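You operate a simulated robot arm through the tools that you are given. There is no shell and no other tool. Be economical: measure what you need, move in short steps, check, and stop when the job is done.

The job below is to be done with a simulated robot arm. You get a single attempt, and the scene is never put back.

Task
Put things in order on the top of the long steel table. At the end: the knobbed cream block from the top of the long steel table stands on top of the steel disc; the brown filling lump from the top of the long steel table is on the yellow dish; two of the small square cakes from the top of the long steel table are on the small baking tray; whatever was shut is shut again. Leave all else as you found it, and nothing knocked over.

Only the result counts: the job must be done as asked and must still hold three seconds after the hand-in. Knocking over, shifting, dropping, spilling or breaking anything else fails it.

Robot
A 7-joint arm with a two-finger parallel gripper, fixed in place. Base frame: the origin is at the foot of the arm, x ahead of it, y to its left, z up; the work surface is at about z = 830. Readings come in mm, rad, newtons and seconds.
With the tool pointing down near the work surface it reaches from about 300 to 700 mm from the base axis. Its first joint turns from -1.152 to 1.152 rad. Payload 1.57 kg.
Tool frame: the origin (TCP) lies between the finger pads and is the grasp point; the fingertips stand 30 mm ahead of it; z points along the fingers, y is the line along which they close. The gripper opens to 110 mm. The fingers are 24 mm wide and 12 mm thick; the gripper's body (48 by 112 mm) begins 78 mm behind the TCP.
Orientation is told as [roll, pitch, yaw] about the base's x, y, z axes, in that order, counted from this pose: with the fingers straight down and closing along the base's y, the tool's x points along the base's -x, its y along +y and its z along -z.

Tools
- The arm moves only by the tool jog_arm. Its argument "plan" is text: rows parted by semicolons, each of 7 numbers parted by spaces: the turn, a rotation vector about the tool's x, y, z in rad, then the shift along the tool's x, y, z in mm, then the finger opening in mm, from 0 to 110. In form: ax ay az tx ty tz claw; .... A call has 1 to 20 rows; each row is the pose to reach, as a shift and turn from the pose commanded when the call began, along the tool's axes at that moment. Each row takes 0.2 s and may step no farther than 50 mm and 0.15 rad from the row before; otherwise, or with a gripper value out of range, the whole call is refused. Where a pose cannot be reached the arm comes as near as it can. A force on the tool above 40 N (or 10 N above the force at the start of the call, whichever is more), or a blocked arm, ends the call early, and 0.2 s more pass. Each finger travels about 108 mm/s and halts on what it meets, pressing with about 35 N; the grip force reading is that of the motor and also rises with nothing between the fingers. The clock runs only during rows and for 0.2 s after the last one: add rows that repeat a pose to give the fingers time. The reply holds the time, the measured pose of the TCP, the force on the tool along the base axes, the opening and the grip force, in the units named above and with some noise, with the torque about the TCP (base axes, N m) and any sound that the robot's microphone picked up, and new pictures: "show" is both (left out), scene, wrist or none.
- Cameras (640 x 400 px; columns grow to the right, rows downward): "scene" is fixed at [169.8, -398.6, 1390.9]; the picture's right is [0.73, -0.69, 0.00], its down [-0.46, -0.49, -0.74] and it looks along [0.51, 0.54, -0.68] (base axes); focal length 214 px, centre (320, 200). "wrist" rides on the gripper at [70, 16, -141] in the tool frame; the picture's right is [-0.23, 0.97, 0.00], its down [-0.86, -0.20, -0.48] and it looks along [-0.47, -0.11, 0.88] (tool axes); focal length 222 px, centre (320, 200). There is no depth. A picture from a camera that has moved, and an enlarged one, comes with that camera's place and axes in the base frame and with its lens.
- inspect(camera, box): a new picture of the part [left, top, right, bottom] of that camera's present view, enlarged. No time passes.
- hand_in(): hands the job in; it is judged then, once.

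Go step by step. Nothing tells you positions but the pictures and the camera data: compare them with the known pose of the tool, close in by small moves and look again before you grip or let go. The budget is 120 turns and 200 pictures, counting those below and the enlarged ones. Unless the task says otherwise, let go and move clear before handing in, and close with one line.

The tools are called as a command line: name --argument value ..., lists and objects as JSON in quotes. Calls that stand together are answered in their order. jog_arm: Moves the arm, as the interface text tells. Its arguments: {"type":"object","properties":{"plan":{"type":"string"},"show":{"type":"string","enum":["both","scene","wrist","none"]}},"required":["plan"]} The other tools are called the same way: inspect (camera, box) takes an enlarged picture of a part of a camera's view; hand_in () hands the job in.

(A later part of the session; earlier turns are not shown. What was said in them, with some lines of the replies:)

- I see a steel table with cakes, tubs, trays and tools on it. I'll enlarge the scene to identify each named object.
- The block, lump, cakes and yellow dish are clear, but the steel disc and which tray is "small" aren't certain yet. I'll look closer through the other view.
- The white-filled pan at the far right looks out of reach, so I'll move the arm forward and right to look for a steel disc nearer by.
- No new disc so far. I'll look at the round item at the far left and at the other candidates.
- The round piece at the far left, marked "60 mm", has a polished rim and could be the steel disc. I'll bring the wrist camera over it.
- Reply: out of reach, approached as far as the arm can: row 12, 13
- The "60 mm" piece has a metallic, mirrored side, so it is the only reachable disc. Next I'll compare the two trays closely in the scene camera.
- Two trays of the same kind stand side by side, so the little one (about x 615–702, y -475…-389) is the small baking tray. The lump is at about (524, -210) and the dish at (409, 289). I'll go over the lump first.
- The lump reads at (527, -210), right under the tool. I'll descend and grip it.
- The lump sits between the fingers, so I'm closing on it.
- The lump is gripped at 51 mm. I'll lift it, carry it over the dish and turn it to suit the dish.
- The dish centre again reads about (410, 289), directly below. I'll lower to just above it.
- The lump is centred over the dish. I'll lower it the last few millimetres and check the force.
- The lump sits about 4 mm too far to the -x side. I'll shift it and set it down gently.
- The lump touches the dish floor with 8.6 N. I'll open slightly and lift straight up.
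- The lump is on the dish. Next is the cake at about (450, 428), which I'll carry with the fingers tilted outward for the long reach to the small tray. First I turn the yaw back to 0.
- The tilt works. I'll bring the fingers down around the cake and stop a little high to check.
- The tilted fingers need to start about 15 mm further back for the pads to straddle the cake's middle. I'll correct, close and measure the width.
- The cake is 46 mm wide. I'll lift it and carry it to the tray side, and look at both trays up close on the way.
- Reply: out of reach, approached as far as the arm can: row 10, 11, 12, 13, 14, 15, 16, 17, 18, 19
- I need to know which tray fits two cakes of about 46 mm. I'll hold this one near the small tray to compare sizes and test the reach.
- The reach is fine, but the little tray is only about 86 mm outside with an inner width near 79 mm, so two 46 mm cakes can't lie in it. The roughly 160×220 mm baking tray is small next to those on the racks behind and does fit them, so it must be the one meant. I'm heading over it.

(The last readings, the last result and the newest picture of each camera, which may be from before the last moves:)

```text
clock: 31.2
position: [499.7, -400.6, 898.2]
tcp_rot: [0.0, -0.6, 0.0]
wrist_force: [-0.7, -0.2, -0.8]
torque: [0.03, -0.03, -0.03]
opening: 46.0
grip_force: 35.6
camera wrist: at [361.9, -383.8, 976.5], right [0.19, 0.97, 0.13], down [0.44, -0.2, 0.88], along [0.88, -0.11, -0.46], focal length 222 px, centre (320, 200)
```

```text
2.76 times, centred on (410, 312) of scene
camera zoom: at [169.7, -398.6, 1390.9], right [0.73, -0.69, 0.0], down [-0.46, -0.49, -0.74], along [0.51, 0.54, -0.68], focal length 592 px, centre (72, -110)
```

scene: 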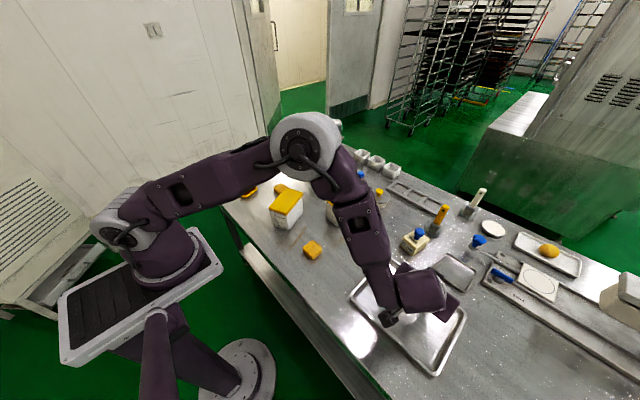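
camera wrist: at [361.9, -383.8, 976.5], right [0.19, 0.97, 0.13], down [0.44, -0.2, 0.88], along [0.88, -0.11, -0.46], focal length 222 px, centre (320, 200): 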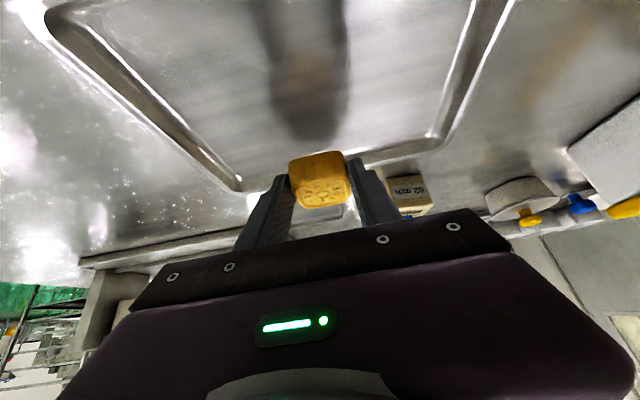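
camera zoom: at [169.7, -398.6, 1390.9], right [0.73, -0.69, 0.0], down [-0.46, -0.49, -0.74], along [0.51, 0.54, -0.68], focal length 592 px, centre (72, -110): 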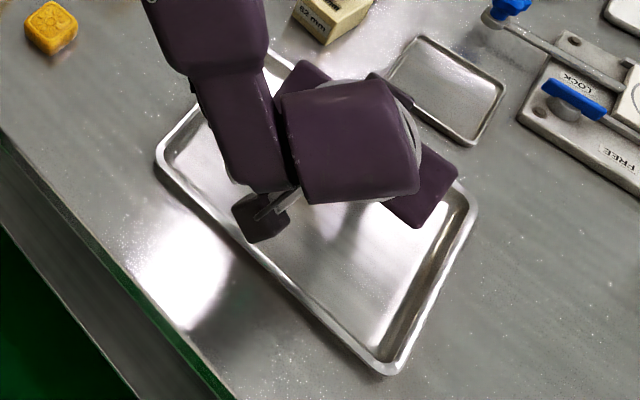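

The cake is over the tray floor. I'll lower it with a small shift toward the tray's middle.

jog_arm --plan "0 0 0 15 0 4 38;0 0 0 22 0 14 38;0 0 0 22.6 0 15 38;0 0 0 23.2 0 16 38;0 0 0 23.8 0 17 38"

```text
clock: 32.4
position: [490.8, -399.9, 871.6]
tcp_rot: [0.001, -0.601, 0.0]
wrist_force: [-0.4, 0.6, -0.5]
torque: [0.02, 0.03, 0.0]
opening: 45.8
grip_force: 34.4
camera wrist: at [351.7, -382.8, 949.1], right [0.19, 0.97, 0.13], down [0.44, -0.2, 0.88], along [0.88, -0.11, -0.46], focal length 222 px, centre (320, 200)
```

scene: 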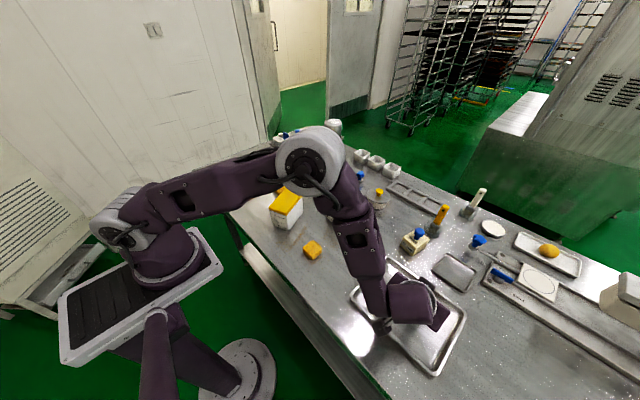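
wrist: 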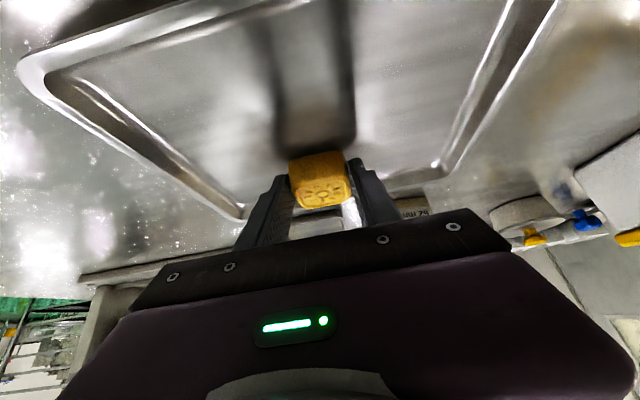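

No contact yet, so I'll creep down a little further.

jog_arm --plan "0 0 0 0.6 0 0.8 38;0 0 0 1.1 0 1.6 38;0 0 0 1.1 0 1.6 38" --show "none"

```text
clock: 33.2
position: [490.2, -398.2, 870.5]
tcp_rot: [-0.001, -0.6, -0.001]
wrist_force: [0.4, 0.4, -1.1]
torque: [0.02, 0.03, 0.0]
opening: 45.7
grip_force: 34.8
```

jog_arm --plan "0 0 0 0.6 0 0.8 38;0 0 0 0.6 0 0.8 38" --show "none"

```text
clock: 33.8
position: [491.0, -398.3, 868.5]
tcp_rot: [-0.001, -0.6, 0.002]
wrist_force: [-0.2, 0.5, -1.0]
torque: [0.0, 0.01, 0.04]
opening: 45.6
grip_force: 35.0
```

Still no contact, so I'll go another millimetre or two.

jog_arm --plan "0 0 0 0.6 0 0.8 38;0 0 0 1.1 0 1.6 38;0 0 0 1.1 0 1.6 38" --show "none"

```text
clock: 34.6
position: [489.6, -398.0, 867.1]
tcp_rot: [0.0, -0.603, 0.001]
wrist_force: [-0.3, 0.1, 6.0]
torque: [-0.11, -0.25, 0.0]
opening: 45.8
grip_force: 35.4
```

Contact at 6 N. I'll release and back out along the finger direction.

jog_arm --plan "0 0 0 0 0 0 56;0 0 0 0 0 0 62;0 0 0 0 0 -40 66;0 0 0 -20 0 -85 80;0 0 0 -45 0 -120 80"

inspect --camera "scene" --box '[340, 240, 480, 385]'

```text
clock: 35.8
position: [456.1, -399.3, 991.6]
tcp_rot: [-0.001, -0.601, 0.0]
wrist_force: [-0.6, -0.3, 0.5]
torque: [-0.01, -0.01, 0.02]
opening: 80.1
grip_force: 0.1
camera wrist: at [319.3, -383.6, 1070.0], right [0.19, 0.97, 0.13], down [0.44, -0.2, 0.88], along [0.88, -0.11, -0.46], focal length 222 px, centre (320, 200)
```

scene: 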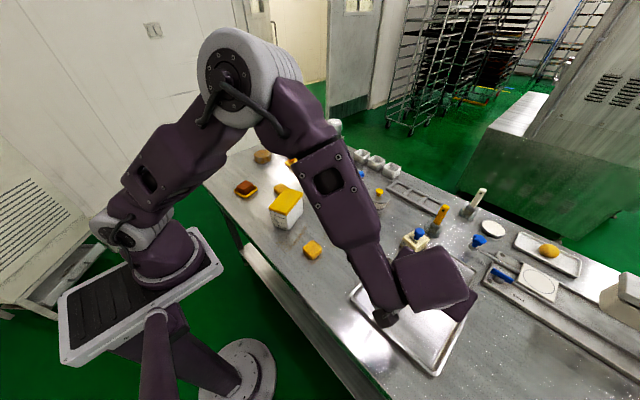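
wrist: 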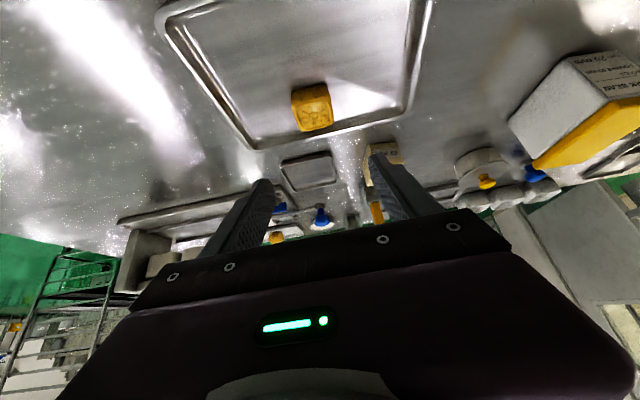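

```text
2.76 times, centred on (410, 312) of scene
camera zoom: at [169.7, -398.6, 1390.9], right [0.73, -0.69, 0.0], down [-0.46, -0.49, -0.74], along [0.51, 0.54, -0.68], focal length 592 px, centre (72, -110)
```

zoom: 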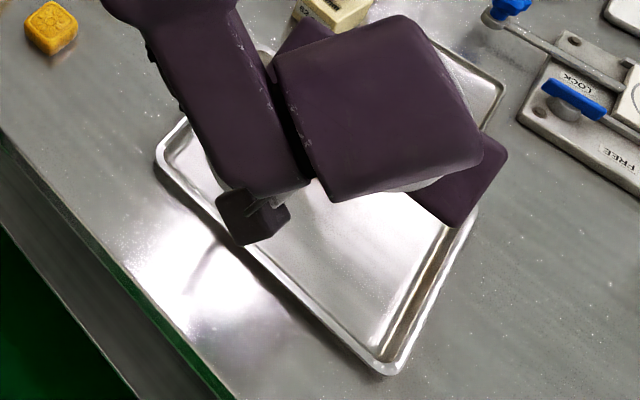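

The first cake sits flat in the tray. Next is the cake at about (412, -108), with the fingers straight down again.

jog_arm --plan "0 0.1 0 4.5 42 -5 80;0 0.2 0 9 84 -10 80;0 0.3 0 13.5 126 -15 80;0 0.4 0 18 168 -19 80;0 0.5 0 22.5 210 -24 80;0 0.6 0 27 252 -29 80;0 0.6 0 31.5 291 -34 80;0 0.6 0 31.5 291 -34 80"

inspect --camera "wrist" --box '[240, 90, 400, 190]'

```text
clock: 37.6
position: [414.3, -105.0, 998.1]
tcp_rot: [0.0, -0.001, 0.001]
wrist_force: [-0.7, -0.6, 0.1]
torque: [-0.01, 0.02, -0.02]
opening: 80.0
grip_force: 0.1
camera wrist: at [343.3, -89.4, 1141.2], right [0.23, 0.97, 0.0], down [0.86, -0.2, 0.48], along [0.47, -0.11, -0.88], focal length 222 px, centre (320, 200)
```

scene: 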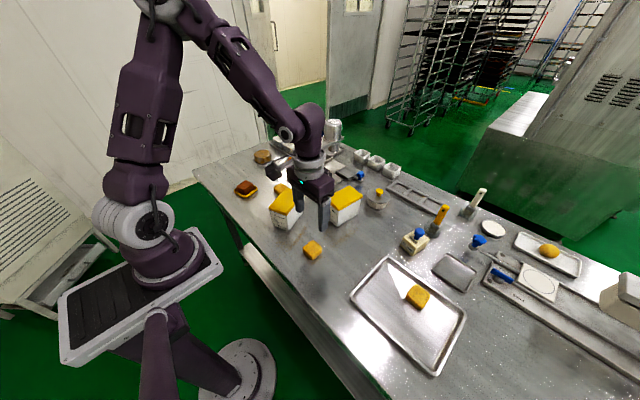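
wrist: 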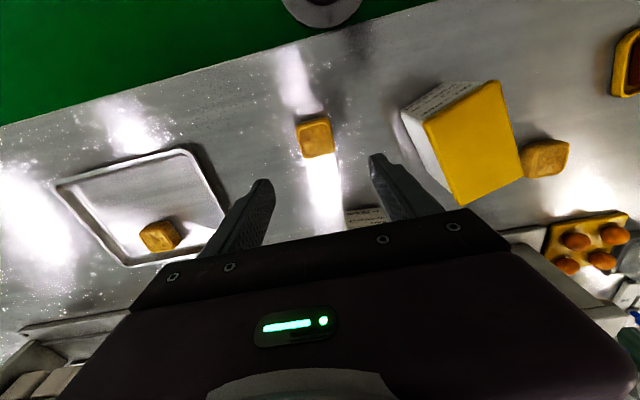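

```text
4.00 times, centred on (320, 140) of wrist
camera zoom: at [343.3, -89.4, 1141.2], right [0.23, 0.97, 0.0], down [0.86, -0.2, 0.48], along [0.47, -0.11, -0.88], focal length 888 px, centre (320, 440)
```

zoom: 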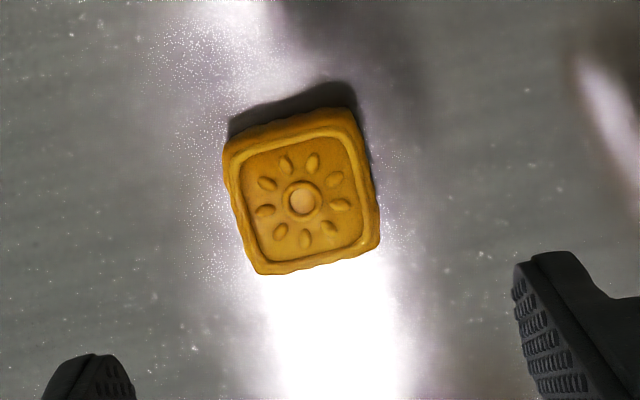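

This cake reads at (409, -110), turned about -3°. I'll descend and grip it.

jog_arm --plan "0 0 0.05 5 -5 45 80;0 0 0.05 5 -5 90 80;0 0 0.05 5 -5 118 80;0 0 0.05 5 -5 129 80;0 0 0.05 5 -5 129 60;0 0 0.05 5 -5 129 38;0 0 0.05 5 -5 129 38;0 0 0.05 5 -5 129 38"

```text
clock: 39.4
position: [409.0, -111.2, 872.6]
tcp_rot: [0.0, 0.0, -0.051]
wrist_force: [-0.7, -0.6, -0.1]
torque: [0.02, 0.0, 0.0]
opening: 45.9
grip_force: 35.0
camera wrist: at [339.5, -91.5, 1013.7], right [0.28, 0.96, 0.0], down [0.84, -0.24, 0.48], along [0.46, -0.13, -0.88], focal length 222 px, centre (320, 200)
```

scene: 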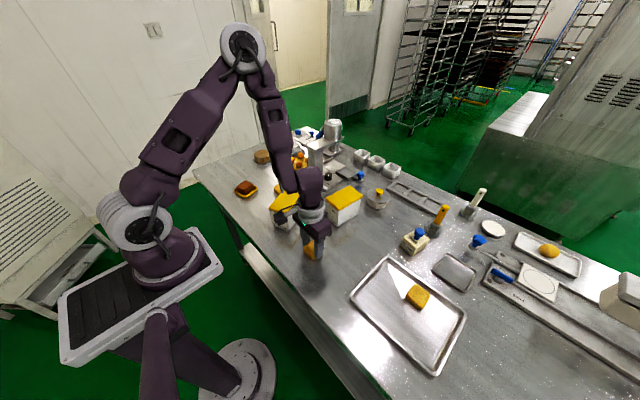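
wrist: 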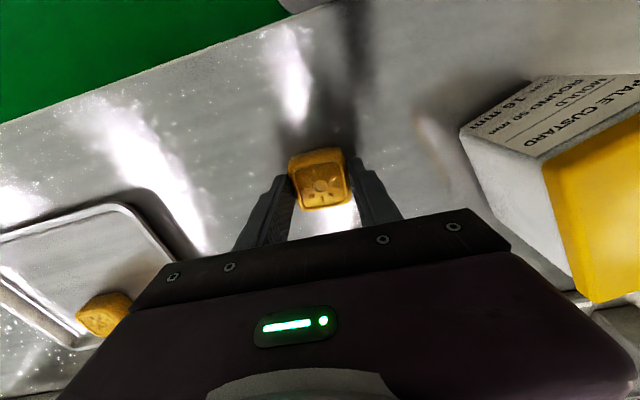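

The second cake is gripped. I'll lift it and carry it over the tray to about (447, -345), clear of the first.

jog_arm --plan "0 0 0 0 0 -40 38;0 0 0 0 0 -80 38;0 0 0 -10 -46 -90 38;0 0 0 -20 -92 -90 38;0 0 0 -30 -138 -90 38;0 0 0 -40 -184 -90 38;0 0 0 -50 -232 -90 38;0 0 0 -50 -232 -50 38;0 0 0 -50 -232 -20 38;0 0 0 -50 -232 -20 38"

inspect --camera "scene" --box '[340, 240, 480, 385]'

```text
clock: 41.6
position: [446.9, -345.2, 890.5]
tcp_rot: [-0.002, 0.0, -0.051]
wrist_force: [-0.5, -0.1, -1.4]
torque: [-0.01, 0.01, -0.01]
opening: 45.9
grip_force: 35.0
camera wrist: at [377.0, -325.7, 1033.0], right [0.28, 0.96, 0.0], down [0.84, -0.24, 0.48], along [0.46, -0.13, -0.88], focal length 222 px, centre (320, 200)
```

scene: 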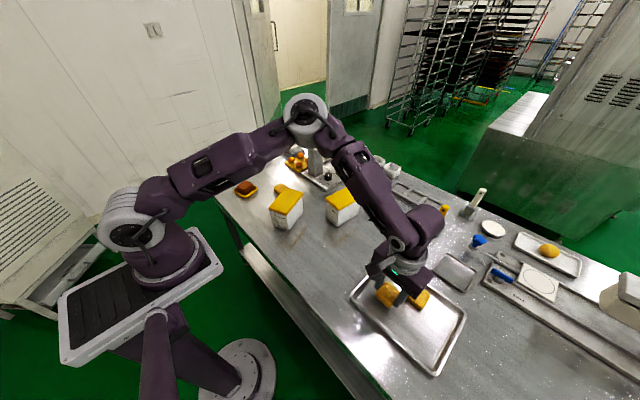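
wrist: 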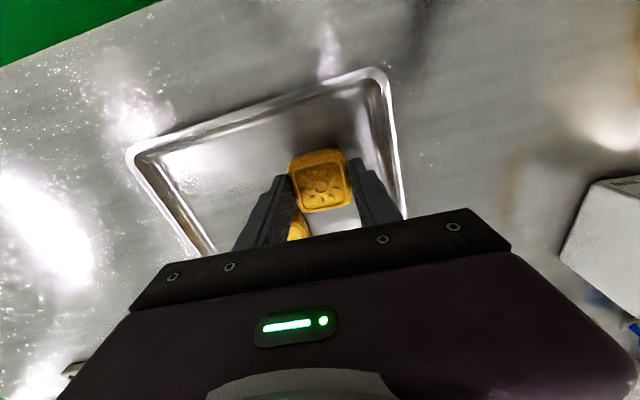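

```text
2.76 times, centred on (410, 312) of scene
camera zoom: at [169.8, -398.6, 1390.9], right [0.73, -0.69, 0.0], down [-0.46, -0.49, -0.74], along [0.51, 0.54, -0.68], focal length 592 px, centre (72, -110)
```

zoom: 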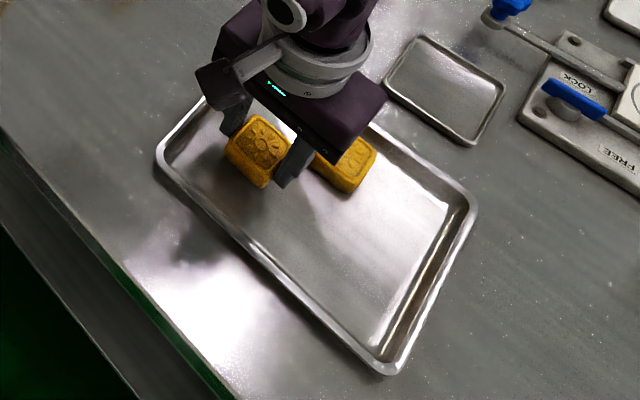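

The spot is clear of the first cake. I'll lower to contact.

jog_arm --plan "0 0 0 0 5 8 38;0 0 0 0 5 16 38;0 0 0 0 5 17 38;0 0 0 0 5 18 38;0 0 0 0 5 19 38;0 0 0 0 5 19 38" --show "none"

```text
clock: 43.0
position: [447.7, -340.9, 871.9]
tcp_rot: [-0.001, -0.001, -0.053]
wrist_force: [-1.7, 5.5, 27.0]
torque: [0.13, -0.05, 0.01]
opening: 46.1
grip_force: 34.6
```

Firm contact. I'll ease up a hair, release and lift.

jog_arm --plan "0 0 0 0 0 -1 38;0 0 0 0 0 -1 54;0 0 0 0 0 -1 60;0 0 0 0 0 -35 64;0 0 0 0 0 -80 64;0 0 0 0 0 -120 64"

inspect --camera "scene" --box '[340, 240, 480, 385]'

```text
clock: 44.4
position: [445.3, -343.5, 990.3]
tcp_rot: [0.0, 0.001, -0.052]
wrist_force: [-0.2, -0.5, -0.3]
torque: [0.02, -0.01, 0.01]
opening: 64.1
grip_force: 0.1
camera wrist: at [375.4, -323.6, 1133.2], right [0.28, 0.96, 0.0], down [0.84, -0.24, 0.48], along [0.46, -0.13, -0.88], focal length 222 px, centre (320, 200)
```

scene: 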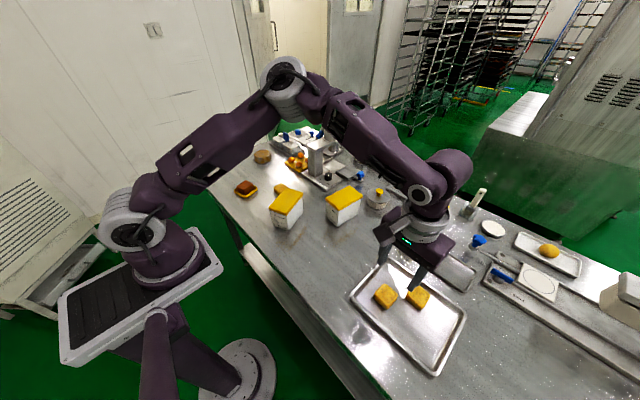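
wrist: 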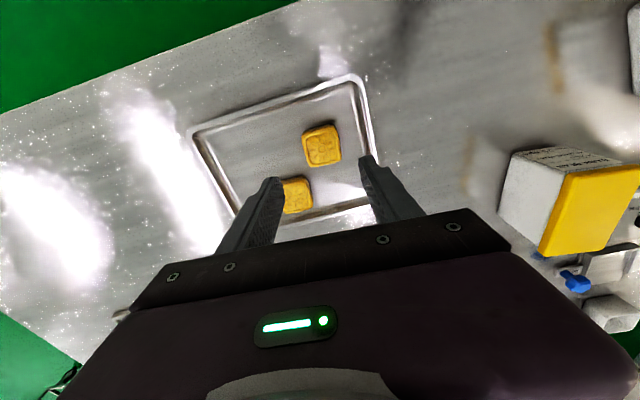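

```text
2.76 times, centred on (410, 312) of scene
camera zoom: at [169.7, -398.6, 1390.9], right [0.73, -0.69, 0.0], down [-0.46, -0.49, -0.74], along [0.51, 0.54, -0.68], focal length 592 px, centre (72, -110)
```

zoom: 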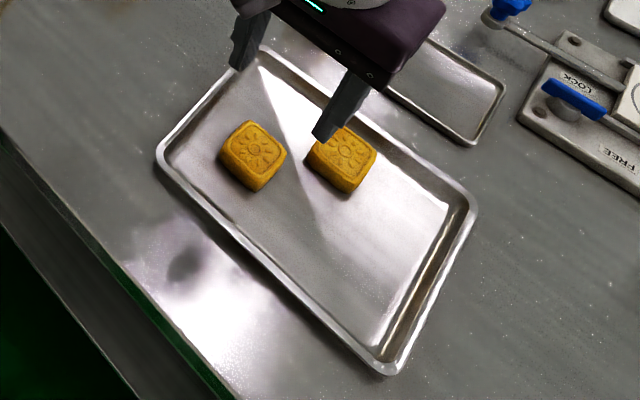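

Both cakes lie flat in the tray. Next is the block near (648, -310), so I'll take a tilted stance in front of it and look.

jog_arm --plan "0 0 0.07 -36 21 0 100;0 0 0.14 -73 42 0 100;0 0 0.14 -73 42 0 100" --show "none"

jog_arm --plan "0 -0.15 0 -10 1 0 100;0 -0.3 0 -20 2 0 100;0 -0.45 0 -30 3 5 100;0 -0.6 0 -40 4 10 100;0 -0.6 0 -40 4 10 100"

inspect --camera "wrist" --box '[220, 80, 440, 230]'

inspect --camera "scene" --box '[380, 210, 460, 270]'

```text
clock: 45.2
position: [521.3, -301.8, 991.3]
tcp_rot: [-0.001, 0.001, -0.191]
wrist_force: [0.3, -0.1, 0.5]
torque: [0.0, -0.01, -0.02]
opening: 100.0
grip_force: 0.1
```

```text
clock: 46.4
position: [561.7, -306.6, 982.7]
tcp_rot: [0.0, -0.6, -0.191]
wrist_force: [0.1, 1.1, -0.2]
torque: [0.02, 0.05, 0.04]
opening: 100.1
grip_force: 0.1
camera wrist: at [428.5, -264.9, 1060.9], right [0.37, 0.92, 0.13], down [0.39, -0.28, 0.88], along [0.84, -0.27, -0.46], focal length 222 px, centre (320, 200)
```

scene: 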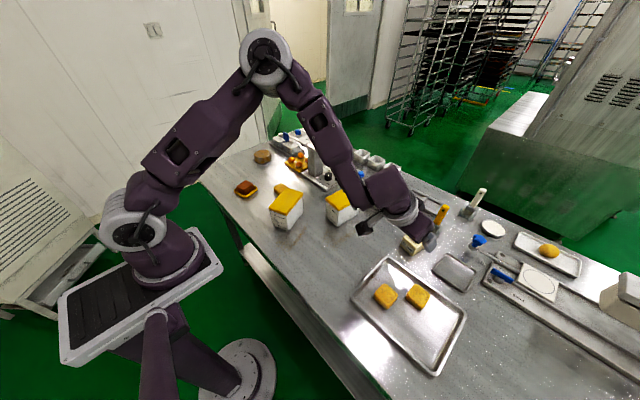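
wrist: 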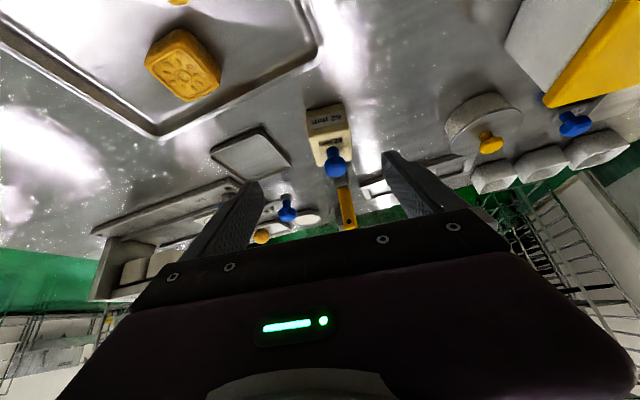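

```text
2.67 times, centred on (330, 155) of wrist
camera zoom: at [428.5, -264.9, 1060.9], right [0.37, 0.92, 0.13], down [0.39, -0.28, 0.88], along [0.84, -0.27, -0.46], focal length 592 px, centre (293, 320)
```

zoom: 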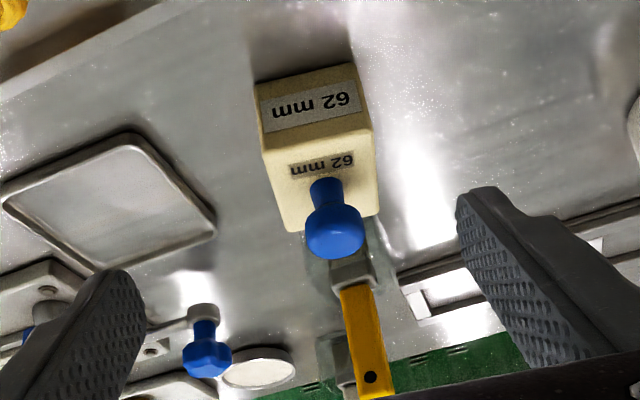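

```text
6.67 times, centred on (420, 240) of scene
camera zoom: at [169.7, -398.6, 1390.9], right [0.73, -0.69, 0.0], down [-0.46, -0.49, -0.74], along [0.51, 0.54, -0.68], focal length 1430 px, centre (-347, -67)
```

zoom: 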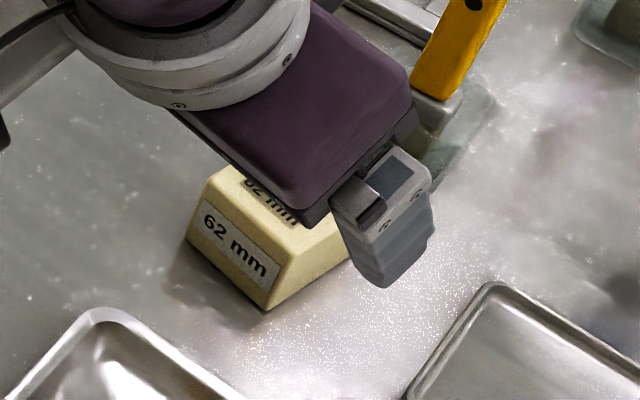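

The block is about 47 wide, 62 long and 35 high plus the knob, centred near (650, -310) and turned about -12°. I'll move over it and lower the fingers part way astride it.

jog_arm --plan "0.008 0 0.012 -30 7 21 80;0.017 0 0.025 -60 14 41 75;0.017 0 0.025 -35 14 78 75;0.017 0 0.025 -15 14 107 75;0.017 0 0.025 -9 14 115 75;0.017 0 0.025 -9 14 115 75"

inspect --camera "wrist" --box '[220, 80, 440, 230]'

inspect --camera "scene" --box '[380, 210, 460, 270]'

```text
clock: 47.8
position: [636.3, -305.5, 893.1]
tcp_rot: [-0.002, -0.601, -0.22]
wrist_force: [0.6, -0.7, -0.2]
torque: [-0.01, 0.01, -0.01]
opening: 74.9
grip_force: 0.0
camera wrist: at [504.0, -259.9, 971.8], right [0.4, 0.91, 0.13], down [0.38, -0.29, 0.88], along [0.84, -0.3, -0.46], focal length 222 px, centre (320, 200)
```

scene: 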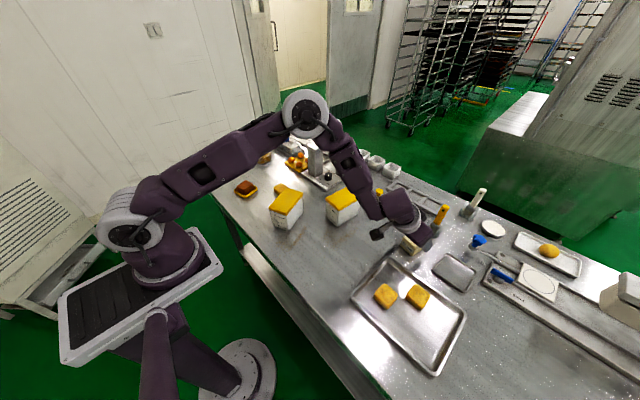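
wrist: 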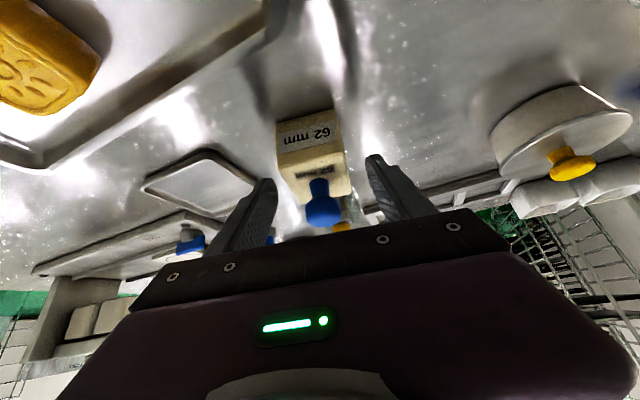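

```text
2.67 times, centred on (330, 155) of wrist
camera zoom: at [504.0, -259.9, 971.8], right [0.4, 0.91, 0.13], down [0.38, -0.29, 0.88], along [0.84, -0.3, -0.46], focal length 592 px, centre (293, 320)
```

zoom: 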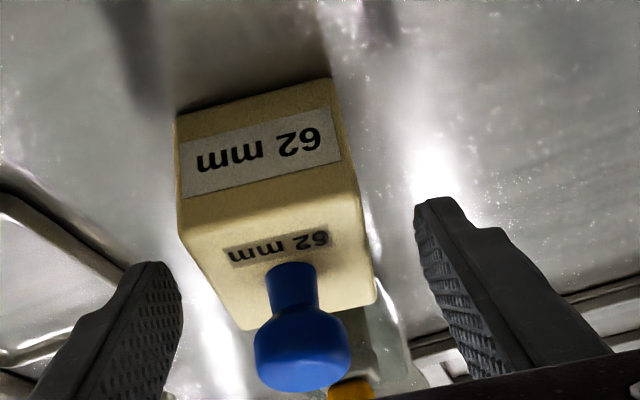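

```text
6.67 times, centred on (420, 240) of scene
camera zoom: at [169.8, -398.6, 1390.9], right [0.73, -0.69, 0.0], down [-0.46, -0.49, -0.74], along [0.51, 0.54, -0.68], focal length 1430 px, centre (-347, -67)
```

zoom: 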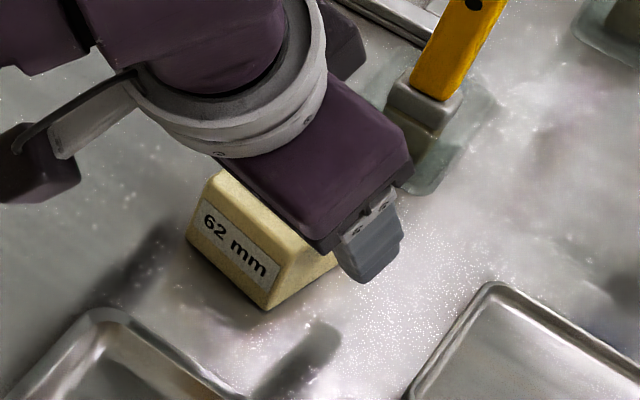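

The block is about 3–4 mm to the side of the finger midline. I'll correct that, drop to grip height and close.

jog_arm --plan "0.017 0 0.025 0 -3.5 5 75;0.017 0 0.025 6 -3.5 14 75;0.017 0 0.025 11.5 -3.5 22 75;0.017 0 0.025 11.5 -3.5 22 60;0.017 0 0.025 11.5 -3.5 22 40;0.017 0 0.025 11.5 -3.5 22 40;0.017 0 0.025 11.5 -3.5 22 40"

inspect --camera "scene" --box '[380, 210, 460, 270]'

```text
clock: 49.4
position: [638.4, -309.7, 868.3]
tcp_rot: [0.0, -0.601, -0.25]
wrist_force: [-0.5, 0.3, 0.6]
torque: [0.0, 0.0, 0.02]
opening: 49.7
grip_force: 35.0
camera wrist: at [507.9, -260.7, 945.6], right [0.42, 0.9, 0.13], down [0.37, -0.3, 0.88], along [0.83, -0.32, -0.46], focal length 222 px, centre (320, 200)
```

scene: 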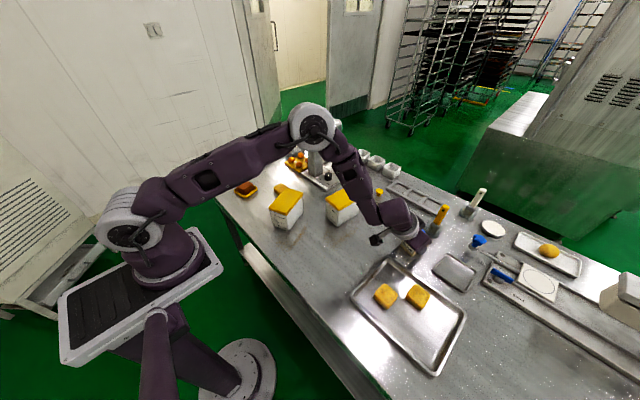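
wrist: 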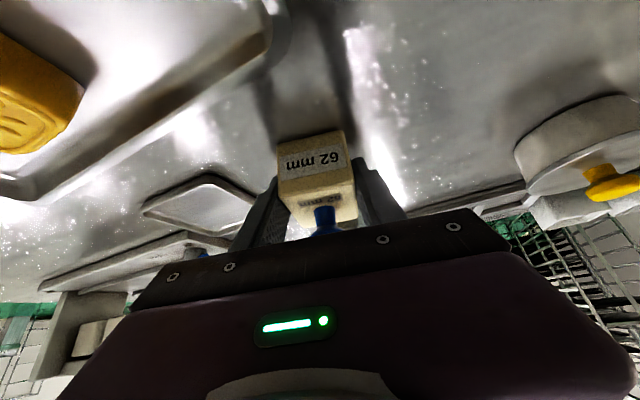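

```text
6.67 times, centred on (420, 240) of scene
camera zoom: at [169.8, -398.6, 1390.9], right [0.73, -0.69, 0.0], down [-0.46, -0.49, -0.74], along [0.51, 0.54, -0.68], focal length 1430 px, centre (-347, -67)
```

zoom: 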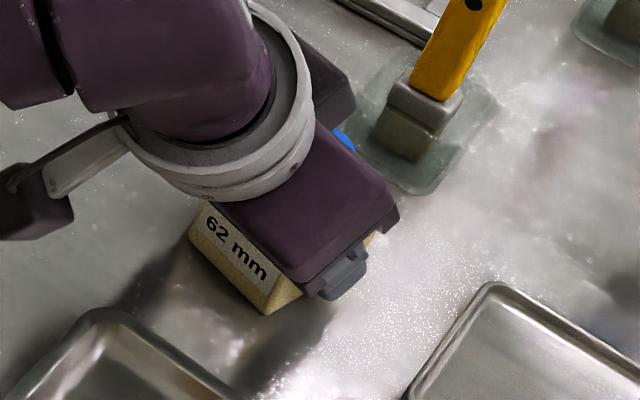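

The block is held at 50 mm. I'll lift it and pull back clear before swinging to the left.

jog_arm --plan "0 0 0 -6 0 -8 42;0 0 0 -25 0 -36 42;0 0 0 -49 0 -71 42;0 0 0 -73.5 0 -107 42;0 0 0 -46 20 -126 42;0 0 0 -19 40 -144 42;0 0 0 8 60 -163 42;0 0 0 35 80 -182 42;0 0 0 35 80 -182 42"

```text
clock: 51.4
position: [529.0, -199.2, 1002.9]
tcp_rot: [-0.001, -0.599, -0.251]
wrist_force: [0.0, 0.3, -1.3]
torque: [0.01, 0.01, 0.01]
opening: 49.7
grip_force: 35.2
camera wrist: at [399.0, -149.8, 1080.5], right [0.42, 0.9, 0.13], down [0.37, -0.3, 0.88], along [0.83, -0.32, -0.46], focal length 222 px, centre (320, 200)
```

scene: 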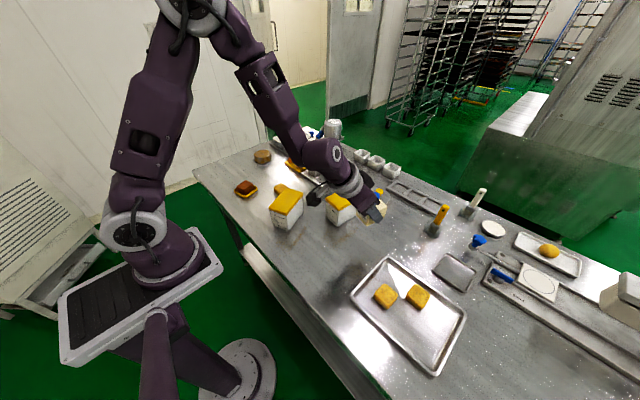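
wrist: 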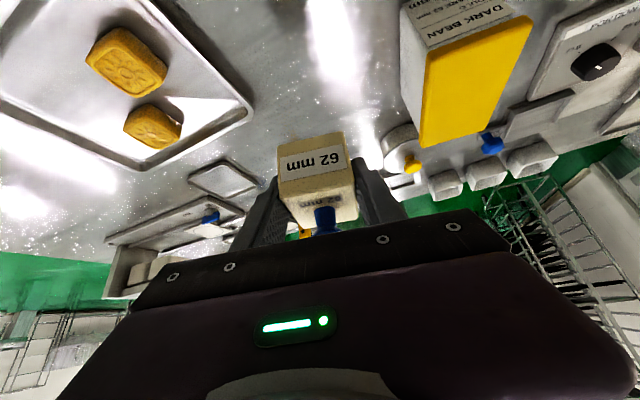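

Now I'll swing left over the tubs toward the disc, turning the tool with the arm.

jog_arm --plan "-0.04 0 -0.058 10.3 42.3 -7 42;-0.08 0 -0.117 20.6 84.6 -14 42;-0.12 0 -0.175 30.9 127 -21 42;-0.16 0 -0.233 41.1 169.3 -28 42;-0.2 0 -0.292 51.4 211.6 -35 42;-0.24 0 -0.35 61.7 254 -42 42;-0.28 0 -0.408 72 296.3 -49 42;-0.32 0 -0.467 82.3 338.6 -56 42;-0.36 0 -0.525 92.5 381 -63.4 42;-0.4 0 -0.583 102.8 423.3 -70.4 42;-0.44 0 -0.642 113.1 465.6 -77.5 42;-0.48 0 -0.7 123.4 508 -84.5 42;-0.48 0 -0.7 123.4 508 -84.5 42"

inspect --camera "wrist" --box '[200, 60, 440, 220]'

inspect --camera "scene" --box '[220, 125, 300, 185]'

```text
clock: 54.2
position: [510.6, 328.4, 1001.5]
tcp_rot: [0.001, -0.602, 0.598]
wrist_force: [-0.6, 0.1, -0.2]
torque: [0.03, -0.03, 0.0]
opening: 49.6
grip_force: 35.1
camera wrist: at [386.9, 264.0, 1079.7], right [-0.39, 0.91, 0.13], down [0.47, 0.08, 0.88], along [0.79, 0.41, -0.46], focal length 222 px, centre (320, 200)
```

scene: 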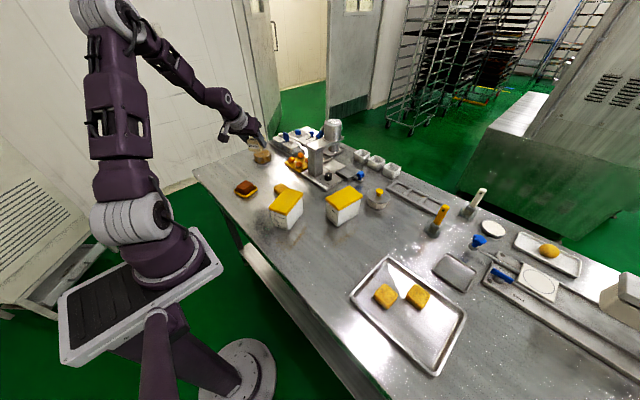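
wrist: 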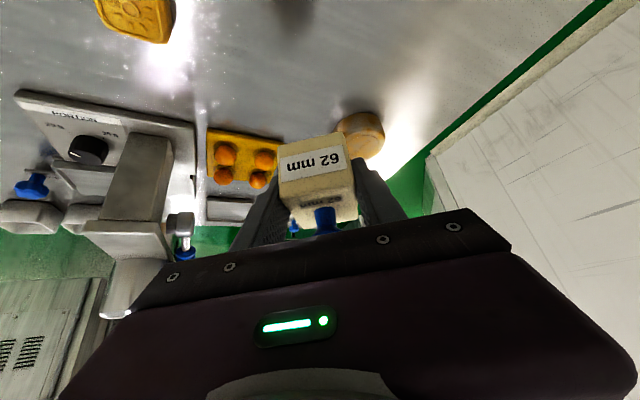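

```text
2.50 times, centred on (320, 140) of wrist
camera zoom: at [386.9, 264.0, 1079.7], right [-0.39, 0.91, 0.13], down [0.47, 0.08, 0.88], along [0.79, 0.41, -0.46], focal length 555 px, centre (320, 350)
```

zoom: 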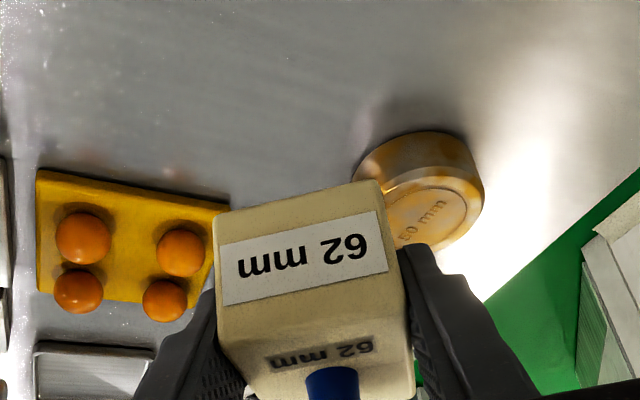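

```text
6.67 times, centred on (260, 155) of scene
camera zoom: at [169.8, -398.6, 1390.9], right [0.73, -0.69, 0.0], down [-0.46, -0.49, -0.74], along [0.51, 0.54, -0.68], focal length 1430 px, centre (720, 500)
```

zoom: 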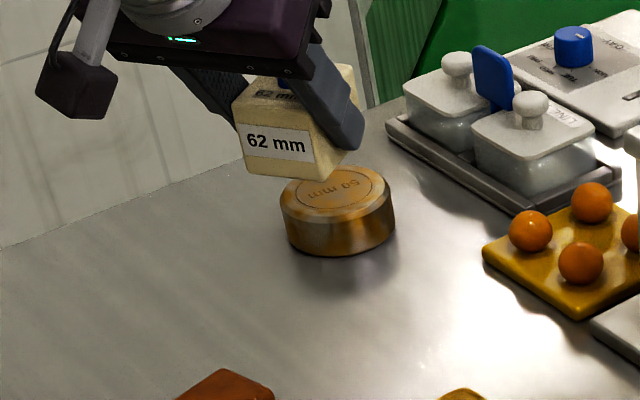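

The disc centre is near (589, 449) with its top at about z 863. I'll bring the block over it at a safe height.

jog_arm --plan "0 0 0 -22 14 24 42;0 0 0 -44 28 48 42;0 0 0 -60 42 76 42;0 0 0 -66 55 105 42;0 0 0 -66 55.5 113 42;0 0 0 -66 55.5 113 42"

inspect --camera "wrist" --box '[200, 60, 440, 220]'

inspect --camera "scene" --box '[220, 125, 300, 185]'

```text
clock: 55.6
position: [577.5, 440.6, 943.3]
tcp_rot: [0.003, -0.599, 0.6]
wrist_force: [0.1, 0.1, -1.9]
torque: [-0.02, -0.01, -0.02]
opening: 49.5
grip_force: 34.7
camera wrist: at [454.1, 375.9, 1020.7], right [-0.39, 0.91, 0.13], down [0.47, 0.08, 0.88], along [0.79, 0.41, -0.46], focal length 222 px, centre (320, 200)
```

scene: 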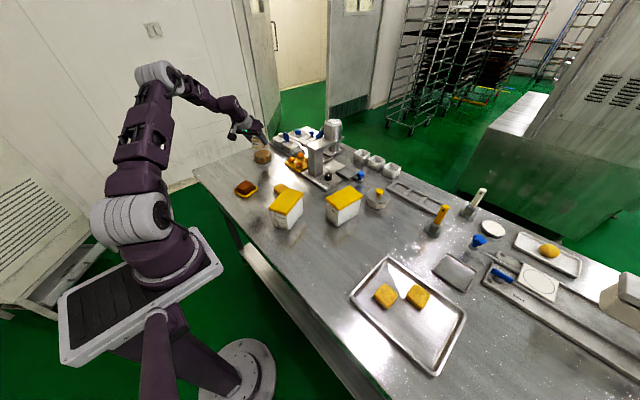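
wrist: 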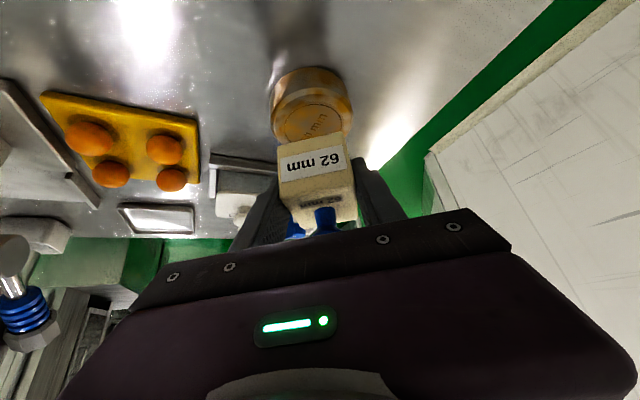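

```text
2.50 times, centred on (320, 140) of wrist
camera zoom: at [454.1, 375.9, 1020.7], right [-0.39, 0.91, 0.13], down [0.47, 0.08, 0.88], along [0.79, 0.41, -0.46], focal length 555 px, centre (320, 350)
```

zoom: 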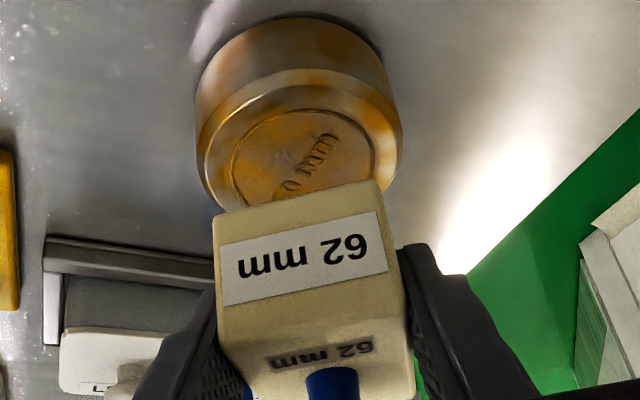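

```text
6.67 times, centred on (260, 155) of scene
camera zoom: at [169.8, -398.6, 1390.9], right [0.73, -0.69, 0.0], down [-0.46, -0.49, -0.74], along [0.51, 0.54, -0.68], focal length 1430 px, centre (720, 500)
```

zoom: 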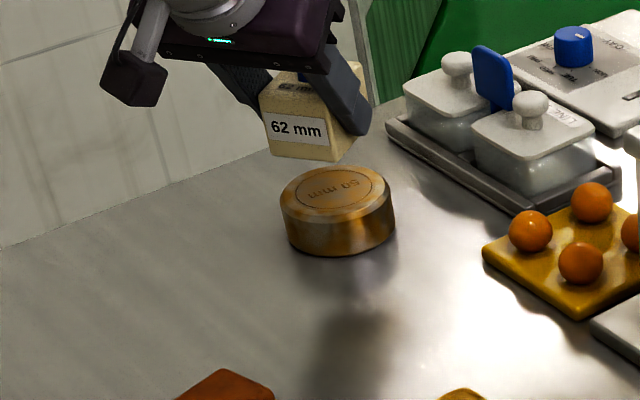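

Aligned: the disc centre reads (587, 449), under the block. I'll lower it and approach gently.

jog_arm --plan "0 0 0 11 0 16 42;0 0 0 19 0 28 42;0 0 0 21 0 30.5 42;0 0 0 21 0 30.5 42"

inspect --camera "scene" --box '[230, 130, 290, 175]'

```text
clock: 56.6
position: [578.5, 441.7, 905.9]
tcp_rot: [0.002, -0.601, 0.598]
wrist_force: [0.1, 0.7, -1.4]
torque: [-0.02, 0.02, 0.0]
opening: 49.7
grip_force: 34.7
camera wrist: at [455.0, 377.0, 984.3], right [-0.39, 0.91, 0.13], down [0.47, 0.08, 0.88], along [0.79, 0.41, -0.46], focal length 222 px, centre (320, 200)
```

scene: 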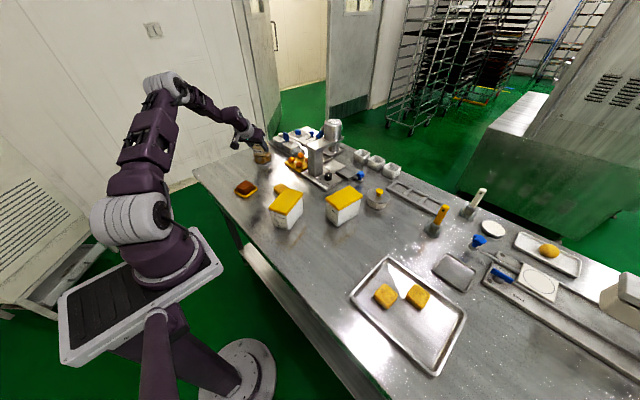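
wrist: 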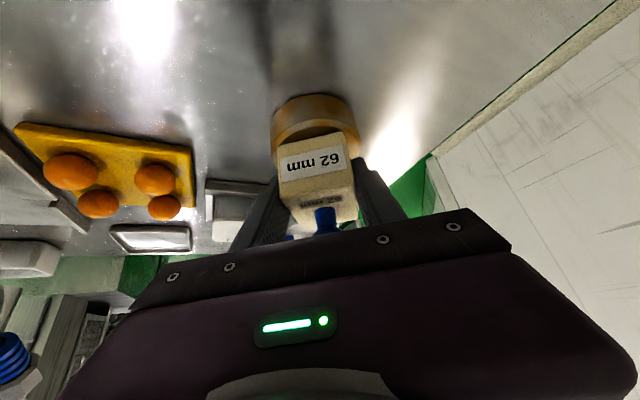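

```text
8.89 times, centred on (260, 152) of scene
camera zoom: at [169.8, -398.6, 1390.9], right [0.73, -0.69, 0.0], down [-0.46, -0.49, -0.74], along [0.51, 0.54, -0.68], focal length 1906 px, centre (853, 622)
```

zoom: 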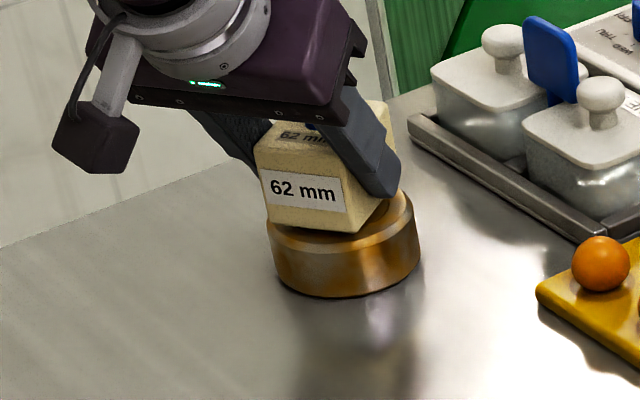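

The block hovers just above the disc, centred. I'll creep down to contact.

jog_arm --plan "0 0 0 0.6 0 0.8 42;0 0 0 1.1 0 1.6 42;0 0 0 1.7 0 2.5 42;0 0 0 1.7 0 2.5 42" --show "none"

```text
clock: 57.6
position: [578.2, 441.4, 904.3]
tcp_rot: [0.002, -0.601, 0.598]
wrist_force: [1.1, 0.0, -1.5]
torque: [-0.04, 0.0, 0.04]
opening: 49.3
grip_force: 34.9
```

jog_arm --plan "0 0 0 0.6 0 0.8 42;0 0 0 1.1 0 1.6 42;0 0 0 1.1 0 1.6 42" --show "none"

```text
clock: 58.4
position: [578.4, 441.6, 901.2]
tcp_rot: [0.002, -0.6, 0.598]
wrist_force: [0.2, -0.1, -1.3]
torque: [-0.01, 0.02, 0.01]
opening: 49.4
grip_force: 34.4
```

jog_arm --plan "0 0 0 0.6 0 0.8 42;0 0 0 1.1 0 1.6 42;0 0 0 1.1 0 1.6 42" --show "none"

inspect --camera "scene" --box '[240, 135, 290, 172]'

```text
clock: 59.2
position: [577.9, 440.7, 901.3]
tcp_rot: [0.001, -0.604, 0.598]
wrist_force: [-1.2, -0.3, 14.1]
torque: [-0.29, 0.13, 0.02]
opening: 49.7
grip_force: 35.0
```

```text
10.81 times, centred on (265, 154) of scene
camera zoom: at [169.5, -398.8, 1390.9], right [0.73, -0.69, 0.0], down [-0.46, -0.49, -0.74], along [0.51, 0.54, -0.68], focal length 2319 px, centre (915, 703)
```

zoom: 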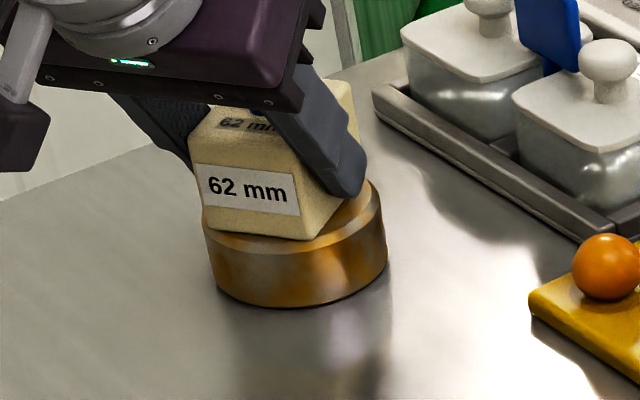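

The block stands on the disc with 14 N of contact. I'll ease up slightly, open and back out along the fingers.

jog_arm --plan "0 0 0 -0.5 0 -0.7 42;0 0 0 -0.5 0 -0.7 54;0 0 0 -0.5 0 -0.7 66;0 0 0 -0.5 0 -0.7 70;0 0 0 0 0 -30 70;0 0 0 0 0 -70 70;0 0 0 -20 0 -115 70;0 0 0 -40 0 -155 70;0 0 0 -40 0 -155 70"

inspect --camera "scene" --box '[220, 125, 300, 185]'

inspect --camera "wrist" --box '[220, 60, 440, 220]'

```text
clock: 61.2
position: [533.6, 407.9, 1048.2]
tcp_rot: [0.0, -0.601, 0.598]
wrist_force: [-0.3, 0.9, 0.0]
torque: [-0.01, 0.01, 0.0]
opening: 70.0
grip_force: 0.1
camera wrist: at [409.5, 343.1, 1127.0], right [-0.39, 0.91, 0.13], down [0.47, 0.08, 0.88], along [0.79, 0.41, -0.46], focal length 222 px, centre (320, 200)
```

scene: 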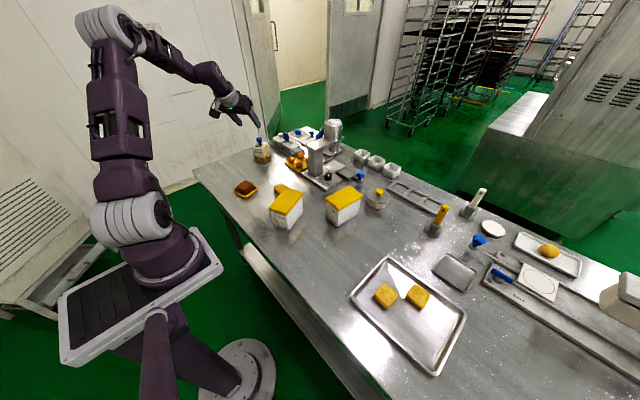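
wrist: 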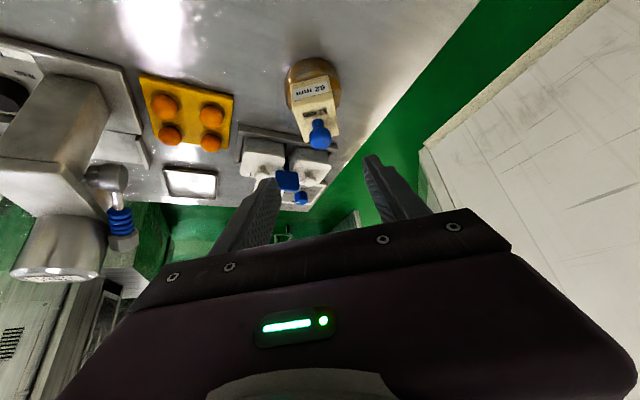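

```text
6.67 times, centred on (260, 155) of scene
camera zoom: at [169.7, -398.6, 1390.9], right [0.73, -0.69, 0.0], down [-0.46, -0.49, -0.74], along [0.51, 0.54, -0.68], focal length 1430 px, centre (720, 500)
```

zoom: 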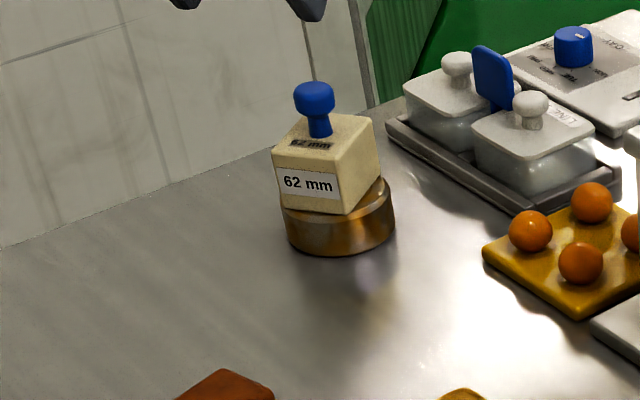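

```text
2.50 times, centred on (330, 140) of wrist
camera zoom: at [409.5, 343.1, 1127.0], right [-0.39, 0.91, 0.13], down [0.47, 0.08, 0.88], along [0.79, 0.41, -0.46], focal length 555 px, centre (295, 350)
```

zoom: 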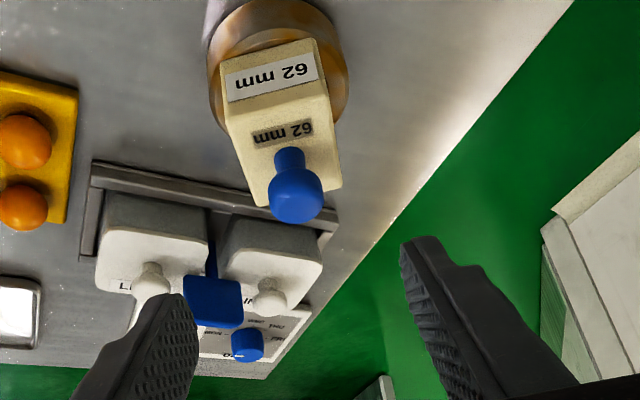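

The block stands level on the disc, the lump is on the dish, and both cakes are in the tray. Nothing was opened, nothing else looks moved, and the arm is clear, so I'm handing in.

hand_in

```text
The job is handed in.
```

I've handed the job in with everything placed, but which tray counts as "the small baking tray" was my judgement call. The block stands on the disc marked "50 mm", the only disc within reach. The brown lump is on the yellow dish, and nothing was opened. I put two cakes on the roughly 160×220 mm tray because the little square one beside it, about 79 mm inside, can't hold two 46 mm cakes flat.
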